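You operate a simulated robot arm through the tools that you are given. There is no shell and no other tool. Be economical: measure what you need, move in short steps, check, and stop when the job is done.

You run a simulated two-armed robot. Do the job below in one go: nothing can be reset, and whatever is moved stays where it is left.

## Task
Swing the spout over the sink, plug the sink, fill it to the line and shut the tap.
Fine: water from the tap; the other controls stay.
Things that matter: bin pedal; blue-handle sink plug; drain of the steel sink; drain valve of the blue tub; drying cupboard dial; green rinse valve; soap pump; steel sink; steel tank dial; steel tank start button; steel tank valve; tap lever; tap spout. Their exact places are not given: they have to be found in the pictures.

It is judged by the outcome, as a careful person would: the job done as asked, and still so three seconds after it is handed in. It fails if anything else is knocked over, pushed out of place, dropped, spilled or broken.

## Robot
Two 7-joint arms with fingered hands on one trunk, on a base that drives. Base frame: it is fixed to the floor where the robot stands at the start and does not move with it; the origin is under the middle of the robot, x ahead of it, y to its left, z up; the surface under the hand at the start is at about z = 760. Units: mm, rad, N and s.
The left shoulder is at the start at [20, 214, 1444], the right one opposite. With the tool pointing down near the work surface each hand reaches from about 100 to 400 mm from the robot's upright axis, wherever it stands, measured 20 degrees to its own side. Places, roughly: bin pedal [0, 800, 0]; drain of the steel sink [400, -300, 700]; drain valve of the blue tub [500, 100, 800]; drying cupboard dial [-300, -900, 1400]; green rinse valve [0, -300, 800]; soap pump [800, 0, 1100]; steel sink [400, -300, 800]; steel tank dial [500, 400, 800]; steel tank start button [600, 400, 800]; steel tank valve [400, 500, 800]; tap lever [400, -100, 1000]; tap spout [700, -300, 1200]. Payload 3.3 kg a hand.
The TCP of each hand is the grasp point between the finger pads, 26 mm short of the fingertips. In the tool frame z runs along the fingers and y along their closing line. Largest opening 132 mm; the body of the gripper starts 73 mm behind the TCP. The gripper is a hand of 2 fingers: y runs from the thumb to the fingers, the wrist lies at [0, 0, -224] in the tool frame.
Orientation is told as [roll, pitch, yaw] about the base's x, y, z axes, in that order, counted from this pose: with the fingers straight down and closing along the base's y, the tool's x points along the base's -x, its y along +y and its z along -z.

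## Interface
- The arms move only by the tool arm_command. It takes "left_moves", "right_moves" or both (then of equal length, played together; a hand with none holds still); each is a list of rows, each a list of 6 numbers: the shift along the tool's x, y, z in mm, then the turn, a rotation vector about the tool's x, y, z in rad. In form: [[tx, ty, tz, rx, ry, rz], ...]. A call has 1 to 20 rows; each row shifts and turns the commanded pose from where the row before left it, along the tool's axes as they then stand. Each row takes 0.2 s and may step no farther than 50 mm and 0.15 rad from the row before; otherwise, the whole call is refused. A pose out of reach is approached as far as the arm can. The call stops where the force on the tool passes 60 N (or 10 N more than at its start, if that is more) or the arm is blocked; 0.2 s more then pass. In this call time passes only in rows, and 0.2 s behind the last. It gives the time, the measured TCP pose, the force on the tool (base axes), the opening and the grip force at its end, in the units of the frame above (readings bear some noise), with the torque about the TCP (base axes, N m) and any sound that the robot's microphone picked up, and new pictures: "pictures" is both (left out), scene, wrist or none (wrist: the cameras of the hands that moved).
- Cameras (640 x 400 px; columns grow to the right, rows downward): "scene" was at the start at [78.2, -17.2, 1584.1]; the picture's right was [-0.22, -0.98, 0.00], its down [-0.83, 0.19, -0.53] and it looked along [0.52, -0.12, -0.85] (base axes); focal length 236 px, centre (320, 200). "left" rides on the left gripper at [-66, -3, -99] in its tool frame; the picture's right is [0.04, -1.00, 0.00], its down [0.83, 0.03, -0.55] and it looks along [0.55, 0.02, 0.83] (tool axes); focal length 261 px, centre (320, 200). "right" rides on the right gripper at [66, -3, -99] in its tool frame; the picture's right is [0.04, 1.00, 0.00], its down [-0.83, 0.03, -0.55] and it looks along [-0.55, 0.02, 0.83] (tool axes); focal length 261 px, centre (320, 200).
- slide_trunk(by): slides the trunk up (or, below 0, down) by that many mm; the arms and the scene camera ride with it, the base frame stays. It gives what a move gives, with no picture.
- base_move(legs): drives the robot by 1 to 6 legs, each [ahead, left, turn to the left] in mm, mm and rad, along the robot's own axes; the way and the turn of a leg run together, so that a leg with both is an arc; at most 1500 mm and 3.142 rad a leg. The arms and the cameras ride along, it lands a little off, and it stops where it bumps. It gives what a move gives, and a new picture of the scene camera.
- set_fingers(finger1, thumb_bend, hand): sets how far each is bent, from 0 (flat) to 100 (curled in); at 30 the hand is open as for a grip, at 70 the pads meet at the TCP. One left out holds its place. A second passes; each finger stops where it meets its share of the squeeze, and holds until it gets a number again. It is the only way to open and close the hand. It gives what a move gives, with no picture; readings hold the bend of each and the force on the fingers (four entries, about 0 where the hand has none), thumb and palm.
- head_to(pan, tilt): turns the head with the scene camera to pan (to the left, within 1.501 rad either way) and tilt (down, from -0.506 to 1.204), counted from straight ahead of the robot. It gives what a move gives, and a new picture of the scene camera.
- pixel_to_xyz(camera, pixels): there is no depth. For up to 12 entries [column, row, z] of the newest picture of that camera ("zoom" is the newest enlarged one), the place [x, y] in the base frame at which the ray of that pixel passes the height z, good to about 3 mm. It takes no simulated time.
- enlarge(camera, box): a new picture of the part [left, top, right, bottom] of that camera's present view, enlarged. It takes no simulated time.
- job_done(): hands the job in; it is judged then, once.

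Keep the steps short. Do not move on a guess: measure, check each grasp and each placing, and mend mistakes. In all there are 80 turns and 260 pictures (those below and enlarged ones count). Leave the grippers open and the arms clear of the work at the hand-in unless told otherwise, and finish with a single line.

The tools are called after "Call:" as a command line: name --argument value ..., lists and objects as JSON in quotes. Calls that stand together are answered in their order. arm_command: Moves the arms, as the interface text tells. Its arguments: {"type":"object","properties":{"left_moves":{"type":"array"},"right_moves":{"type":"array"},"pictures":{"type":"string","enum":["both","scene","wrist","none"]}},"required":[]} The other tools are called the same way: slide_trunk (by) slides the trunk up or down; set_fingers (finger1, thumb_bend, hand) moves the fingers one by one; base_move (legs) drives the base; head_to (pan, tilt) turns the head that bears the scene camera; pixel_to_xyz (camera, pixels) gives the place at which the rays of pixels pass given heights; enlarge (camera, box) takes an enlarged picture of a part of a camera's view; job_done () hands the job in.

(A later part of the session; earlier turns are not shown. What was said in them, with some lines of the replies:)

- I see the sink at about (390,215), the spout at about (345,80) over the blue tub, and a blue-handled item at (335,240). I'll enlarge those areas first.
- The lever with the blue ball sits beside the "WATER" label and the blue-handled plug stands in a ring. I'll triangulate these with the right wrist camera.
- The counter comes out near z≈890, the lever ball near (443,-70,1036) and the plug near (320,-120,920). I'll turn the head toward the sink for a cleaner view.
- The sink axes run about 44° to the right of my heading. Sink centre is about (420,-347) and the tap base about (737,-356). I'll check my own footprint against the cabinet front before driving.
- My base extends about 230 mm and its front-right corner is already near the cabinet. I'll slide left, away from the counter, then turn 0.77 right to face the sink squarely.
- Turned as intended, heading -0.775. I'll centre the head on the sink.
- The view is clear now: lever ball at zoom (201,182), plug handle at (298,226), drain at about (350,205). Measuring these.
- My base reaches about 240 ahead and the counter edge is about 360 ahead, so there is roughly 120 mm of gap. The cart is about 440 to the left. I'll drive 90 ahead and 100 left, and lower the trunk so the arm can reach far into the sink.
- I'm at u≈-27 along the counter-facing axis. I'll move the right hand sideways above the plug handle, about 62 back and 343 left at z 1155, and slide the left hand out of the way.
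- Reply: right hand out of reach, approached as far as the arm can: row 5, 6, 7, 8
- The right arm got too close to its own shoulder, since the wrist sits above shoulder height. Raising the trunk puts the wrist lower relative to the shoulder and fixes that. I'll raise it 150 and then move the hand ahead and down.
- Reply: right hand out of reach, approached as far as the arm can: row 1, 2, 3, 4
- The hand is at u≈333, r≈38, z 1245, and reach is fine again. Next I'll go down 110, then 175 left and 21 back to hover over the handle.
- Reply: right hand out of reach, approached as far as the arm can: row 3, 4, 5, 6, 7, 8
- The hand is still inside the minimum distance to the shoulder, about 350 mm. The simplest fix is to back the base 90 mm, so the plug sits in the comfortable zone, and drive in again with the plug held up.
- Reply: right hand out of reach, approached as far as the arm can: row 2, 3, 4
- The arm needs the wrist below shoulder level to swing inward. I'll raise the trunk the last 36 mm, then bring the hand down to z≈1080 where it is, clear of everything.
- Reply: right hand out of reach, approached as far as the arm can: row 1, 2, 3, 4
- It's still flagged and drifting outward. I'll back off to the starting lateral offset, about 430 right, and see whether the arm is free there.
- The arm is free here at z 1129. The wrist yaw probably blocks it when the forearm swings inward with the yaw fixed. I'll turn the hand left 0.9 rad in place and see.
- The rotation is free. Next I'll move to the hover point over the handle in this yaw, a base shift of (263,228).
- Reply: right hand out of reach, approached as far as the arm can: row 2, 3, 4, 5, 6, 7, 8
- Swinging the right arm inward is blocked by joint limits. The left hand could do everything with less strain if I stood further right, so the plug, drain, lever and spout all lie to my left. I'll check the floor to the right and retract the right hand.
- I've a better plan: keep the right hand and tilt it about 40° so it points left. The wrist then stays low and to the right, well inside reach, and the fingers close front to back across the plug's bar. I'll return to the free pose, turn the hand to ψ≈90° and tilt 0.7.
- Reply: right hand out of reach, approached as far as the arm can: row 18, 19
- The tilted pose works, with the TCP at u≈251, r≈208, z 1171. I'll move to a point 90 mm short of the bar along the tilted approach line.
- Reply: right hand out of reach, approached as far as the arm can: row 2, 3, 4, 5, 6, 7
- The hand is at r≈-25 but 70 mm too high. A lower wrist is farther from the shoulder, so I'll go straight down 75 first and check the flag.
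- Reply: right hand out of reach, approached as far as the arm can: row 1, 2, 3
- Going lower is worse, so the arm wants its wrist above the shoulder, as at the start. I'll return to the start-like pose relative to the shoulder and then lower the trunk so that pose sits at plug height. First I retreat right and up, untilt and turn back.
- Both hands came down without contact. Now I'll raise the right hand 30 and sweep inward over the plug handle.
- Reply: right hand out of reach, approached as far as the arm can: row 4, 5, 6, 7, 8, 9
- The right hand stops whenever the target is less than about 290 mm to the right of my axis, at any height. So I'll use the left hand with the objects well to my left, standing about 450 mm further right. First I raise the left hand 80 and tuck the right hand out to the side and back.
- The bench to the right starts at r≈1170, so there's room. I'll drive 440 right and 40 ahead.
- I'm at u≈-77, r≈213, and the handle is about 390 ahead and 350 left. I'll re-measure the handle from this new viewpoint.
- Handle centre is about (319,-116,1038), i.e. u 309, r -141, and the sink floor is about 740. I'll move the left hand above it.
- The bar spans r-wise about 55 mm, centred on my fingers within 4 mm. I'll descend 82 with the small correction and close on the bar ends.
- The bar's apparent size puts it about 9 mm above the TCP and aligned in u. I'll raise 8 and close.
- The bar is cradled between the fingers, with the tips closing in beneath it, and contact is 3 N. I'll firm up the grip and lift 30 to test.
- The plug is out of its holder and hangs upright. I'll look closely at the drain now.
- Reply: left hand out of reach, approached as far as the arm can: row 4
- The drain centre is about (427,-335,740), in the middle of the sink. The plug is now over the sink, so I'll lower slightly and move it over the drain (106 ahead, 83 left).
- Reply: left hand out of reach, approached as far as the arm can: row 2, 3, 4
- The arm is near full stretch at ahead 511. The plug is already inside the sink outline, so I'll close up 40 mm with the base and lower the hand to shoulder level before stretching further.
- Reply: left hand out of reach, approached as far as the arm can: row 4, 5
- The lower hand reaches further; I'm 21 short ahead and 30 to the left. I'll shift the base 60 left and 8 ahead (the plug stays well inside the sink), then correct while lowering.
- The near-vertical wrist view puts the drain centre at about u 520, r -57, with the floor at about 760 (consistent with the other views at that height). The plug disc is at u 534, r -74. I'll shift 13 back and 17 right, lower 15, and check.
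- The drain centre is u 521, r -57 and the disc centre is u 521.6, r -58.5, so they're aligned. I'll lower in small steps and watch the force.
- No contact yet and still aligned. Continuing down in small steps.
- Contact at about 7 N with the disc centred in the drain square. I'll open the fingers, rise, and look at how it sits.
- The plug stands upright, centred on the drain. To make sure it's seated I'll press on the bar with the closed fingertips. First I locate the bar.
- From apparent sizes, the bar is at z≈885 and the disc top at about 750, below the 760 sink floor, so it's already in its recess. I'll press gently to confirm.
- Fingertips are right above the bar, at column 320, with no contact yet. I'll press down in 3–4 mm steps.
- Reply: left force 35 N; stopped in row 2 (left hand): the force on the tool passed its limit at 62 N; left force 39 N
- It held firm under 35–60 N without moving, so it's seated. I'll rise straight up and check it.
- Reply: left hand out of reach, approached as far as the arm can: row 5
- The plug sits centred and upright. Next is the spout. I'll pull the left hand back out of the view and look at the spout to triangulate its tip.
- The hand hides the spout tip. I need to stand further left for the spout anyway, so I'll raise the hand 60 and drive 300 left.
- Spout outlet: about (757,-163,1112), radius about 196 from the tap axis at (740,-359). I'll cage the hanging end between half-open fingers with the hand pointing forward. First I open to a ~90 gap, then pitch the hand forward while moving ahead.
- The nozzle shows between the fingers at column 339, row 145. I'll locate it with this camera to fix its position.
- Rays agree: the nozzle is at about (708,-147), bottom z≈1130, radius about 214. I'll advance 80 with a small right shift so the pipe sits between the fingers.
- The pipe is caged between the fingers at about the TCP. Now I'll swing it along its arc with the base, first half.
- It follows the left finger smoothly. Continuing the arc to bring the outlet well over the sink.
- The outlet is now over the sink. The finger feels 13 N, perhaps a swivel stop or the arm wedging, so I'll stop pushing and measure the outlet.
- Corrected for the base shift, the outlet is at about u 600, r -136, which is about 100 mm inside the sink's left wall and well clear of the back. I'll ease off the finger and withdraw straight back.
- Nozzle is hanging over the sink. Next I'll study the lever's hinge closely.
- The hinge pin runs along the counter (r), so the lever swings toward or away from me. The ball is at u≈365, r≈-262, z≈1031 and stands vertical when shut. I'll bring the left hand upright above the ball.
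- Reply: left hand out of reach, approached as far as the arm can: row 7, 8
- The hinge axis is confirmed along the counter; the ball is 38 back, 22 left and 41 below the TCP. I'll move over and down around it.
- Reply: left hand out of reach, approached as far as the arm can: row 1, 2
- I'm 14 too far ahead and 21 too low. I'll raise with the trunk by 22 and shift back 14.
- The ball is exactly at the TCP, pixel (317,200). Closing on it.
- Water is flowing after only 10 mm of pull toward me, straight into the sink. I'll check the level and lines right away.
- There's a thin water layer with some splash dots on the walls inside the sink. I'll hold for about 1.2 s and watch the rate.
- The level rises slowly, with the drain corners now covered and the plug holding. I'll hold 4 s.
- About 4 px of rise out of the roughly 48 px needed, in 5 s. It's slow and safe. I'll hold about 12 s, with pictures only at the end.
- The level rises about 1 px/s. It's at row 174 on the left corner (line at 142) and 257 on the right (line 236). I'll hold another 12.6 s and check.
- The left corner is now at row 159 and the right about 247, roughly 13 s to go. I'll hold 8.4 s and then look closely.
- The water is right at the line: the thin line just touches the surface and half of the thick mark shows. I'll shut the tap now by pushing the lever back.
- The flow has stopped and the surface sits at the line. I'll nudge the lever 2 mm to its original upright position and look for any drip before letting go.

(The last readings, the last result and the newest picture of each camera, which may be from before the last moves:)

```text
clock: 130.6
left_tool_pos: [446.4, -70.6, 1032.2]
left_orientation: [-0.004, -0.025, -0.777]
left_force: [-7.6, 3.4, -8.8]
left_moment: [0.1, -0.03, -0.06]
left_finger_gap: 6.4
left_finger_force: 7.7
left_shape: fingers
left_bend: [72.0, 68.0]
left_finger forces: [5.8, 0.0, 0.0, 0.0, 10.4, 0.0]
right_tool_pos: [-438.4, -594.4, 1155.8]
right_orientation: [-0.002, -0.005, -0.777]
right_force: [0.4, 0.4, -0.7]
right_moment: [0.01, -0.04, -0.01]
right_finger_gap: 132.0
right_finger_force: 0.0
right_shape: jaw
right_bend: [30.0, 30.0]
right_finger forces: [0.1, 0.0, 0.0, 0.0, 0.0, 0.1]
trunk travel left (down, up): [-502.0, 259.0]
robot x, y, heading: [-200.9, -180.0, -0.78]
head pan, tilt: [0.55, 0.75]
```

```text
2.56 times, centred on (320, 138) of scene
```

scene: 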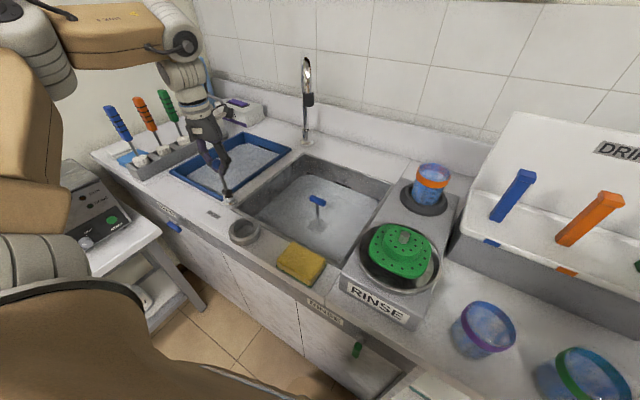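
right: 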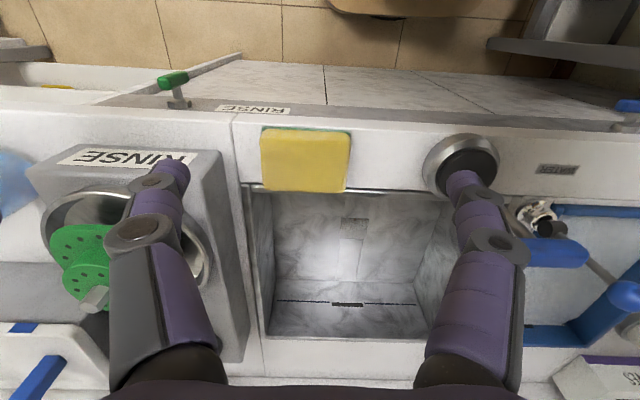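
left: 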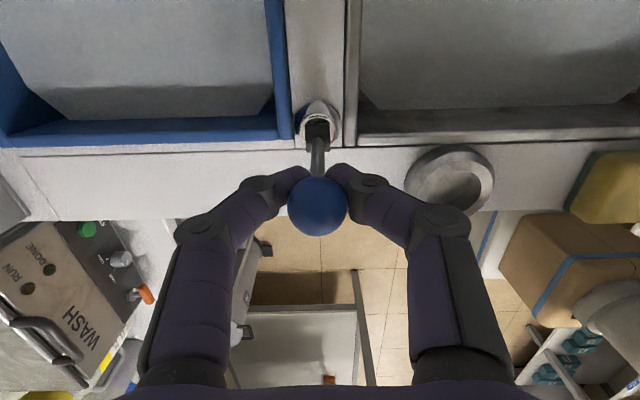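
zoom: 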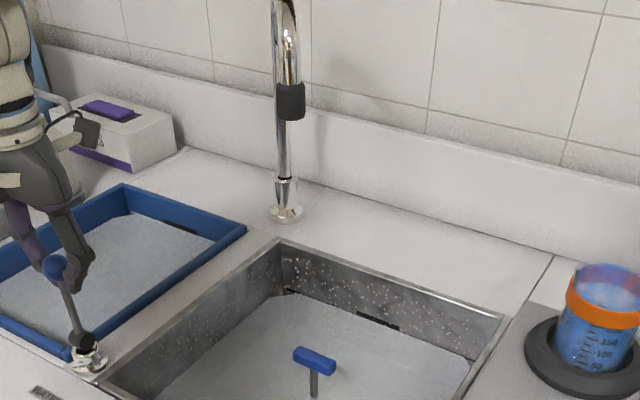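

The tap is closed, no stream, lever firmly at its upright stop. I'll release it and lift clear with the trunk.

Call:
set_fingers --hand "left" --finger1 30 --thumb_bend 30

Call:
slide_trunk --by 130

Call:
arm_command --left_moves '[[5, 0, 0, 0, 0, 0]]' --pictures "both"

Call:
enlarge --camera "scene" --box '[180, 100, 400, 270]'

```text
clock: 131.6
left_tool_pos: [447.1, -71.7, 1032.5]
left_orientation: [-0.006, -0.027, -0.776]
left_force: [0.8, 0.0, 1.2]
left_moment: [-0.01, -0.02, 0.0]
left_finger_gap: 132.7
left_finger_force: 0.0
left_shape: fingers
left_bend: [30.0, 30.0]
left_finger forces: [0.1, 0.0, 0.0, 0.0, 0.1, 0.1]
right_tool_pos: [-437.3, -594.7, 1154.9]
right_orientation: [-0.001, -0.002, -0.777]
right_force: [-0.5, -0.4, 0.9]
right_moment: [-0.01, 0.03, -0.01]
right_finger_gap: 131.9
right_finger_force: 0.0
right_shape: jaw
right_bend: [30.0, 30.0]
right_finger forces: [0.0, 0.0, 0.0, 0.1, 0.1, 0.1]
trunk travel left (down, up): [-502.0, 259.0]
robot x, y, heading: [-204.7, -181.9, -0.774]
head pan, tilt: [0.55, 0.75]
```

```text
clock: 133.1
left_tool_pos: [446.6, -72.3, 1161.4]
left_orientation: [-0.005, -0.024, -0.776]
left_force: [-0.4, -0.5, 0.3]
left_moment: [0.02, 0.02, -0.02]
left_finger_gap: 133.0
left_finger_force: 0.1
left_shape: fingers
left_bend: [30.0, 30.0]
left_finger forces: [0.0, 0.0, 0.0, 0.0, 0.0, 0.1]
right_tool_pos: [-437.4, -594.4, 1285.8]
right_orientation: [-0.002, -0.002, -0.778]
right_force: [0.4, -0.1, 0.0]
right_moment: [0.01, -0.01, 0.0]
right_finger_gap: 131.9
right_finger_force: 0.1
right_shape: jaw
right_bend: [30.0, 30.0]
right_finger forces: [0.1, 0.0, 0.0, 0.0, 0.1, 0.0]
trunk travel left (down, up): [-632.0, 129.0]
robot x, y, heading: [-203.8, -186.3, -0.777]
head pan, tilt: [0.55, 0.75]
```

```text
clock: 133.5
left_tool_pos: [443.8, -68.3, 1162.8]
left_orientation: [-0.003, -0.027, -0.774]
left_force: [0.0, 0.2, 0.5]
left_moment: [0.01, 0.01, -0.01]
left_finger_gap: 132.9
left_finger_force: 0.1
left_shape: fingers
left_bend: [30.0, 30.0]
left_finger forces: [0.0, 0.0, 0.0, 0.1, 0.0, 0.1]
right_tool_pos: [-438.6, -594.2, 1284.5]
right_orientation: [-0.003, -0.003, -0.776]
right_force: [0.7, 0.2, 0.2]
right_moment: [0.02, -0.01, 0.01]
right_finger_gap: 131.6
right_finger_force: 0.0
right_shape: jaw
right_bend: [30.0, 30.0]
right_finger forces: [0.1, 0.1, 0.0, 0.1, 0.0, 0.0]
trunk travel left (down, up): [-632.0, 129.0]
robot x, y, heading: [-201.3, -181.8, -0.775]
head pan, tilt: [0.55, 0.75]
```

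scene: 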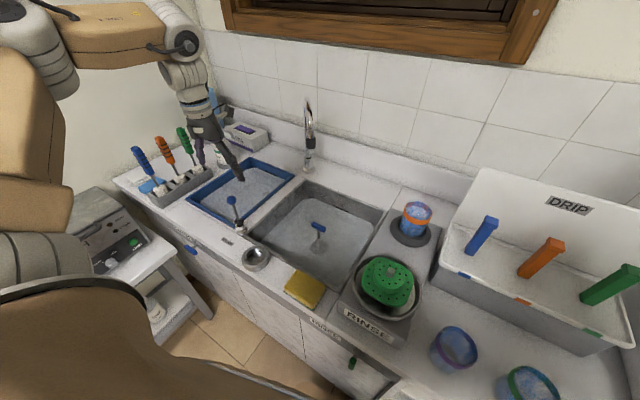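
left: 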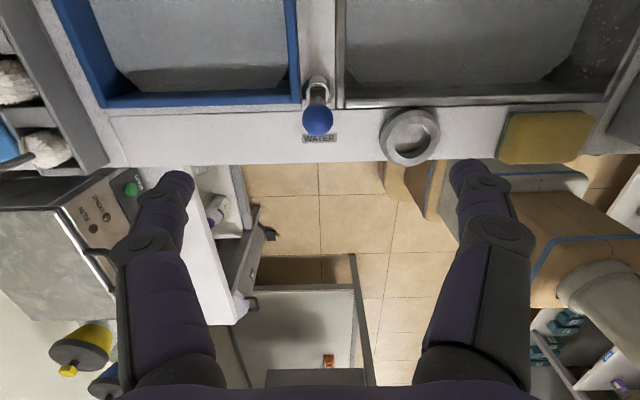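

```text
2.35 times, centred on (290, 185) of scene
5 turns are left
```

zoom: 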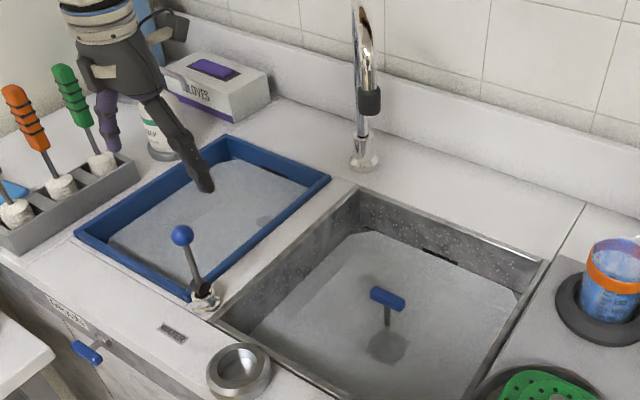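

All is calm: lever upright, no flow, level at the line, plug in place. I'll back the base off 120 mm so the arms are clear, and take a last look at the level.

Call:
base_move --legs '[[-120, 0, 0]]'

Call:
enlarge --camera "scene" --box '[220, 90, 400, 260]'

```text
clock: 134.8
left_tool_pos: [356.7, 15.8, 1161.5]
left_orientation: [-0.004, -0.026, -0.776]
left_force: [-0.9, 0.1, 0.4]
left_moment: [0.0, 0.0, 0.01]
left_finger_gap: 133.0
left_finger_force: 0.0
left_shape: fingers
left_bend: [30.0, 30.0]
left_finger forces: [0.1, 0.0, 0.0, 0.0, 0.0, 0.1]
right_tool_pos: [-525.5, -508.2, 1285.9]
right_orientation: [-0.002, -0.003, -0.777]
right_force: [-0.6, -0.1, -0.5]
right_moment: [0.01, -0.02, 0.01]
right_finger_gap: 132.0
right_finger_force: 0.1
right_shape: jaw
right_bend: [30.0, 30.0]
right_finger forces: [0.0, 0.1, 0.1, 0.0, 0.1, 0.1]
trunk travel left (down, up): [-632.0, 129.0]
robot x, y, heading: [-288.6, -99.0, -0.773]
head pan, tilt: [0.55, 0.75]
```

scene: 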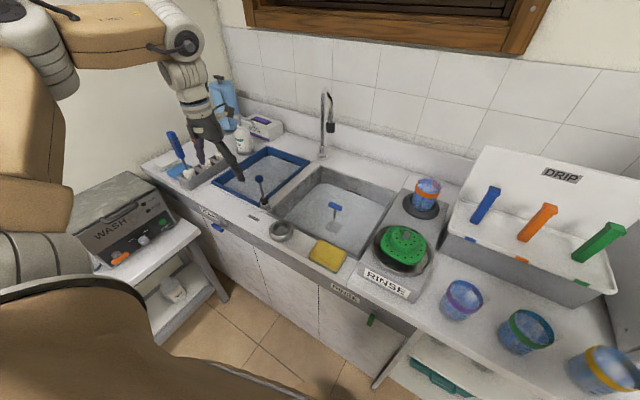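

```text
2.35 times, centred on (310, 175) of scene
4 turns are left
```

zoom: 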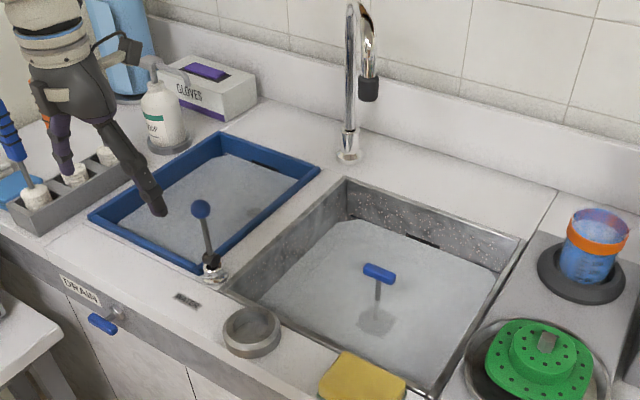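

The level is steady at the line, the tap is shut, the hands are open and clear, and nothing else has been disturbed. Handing in.

Call:
job_done

```text
The job is handed in.
```

The spout is over the sink, the drain is plugged, the sink is filled to the line, and the tap is shut.
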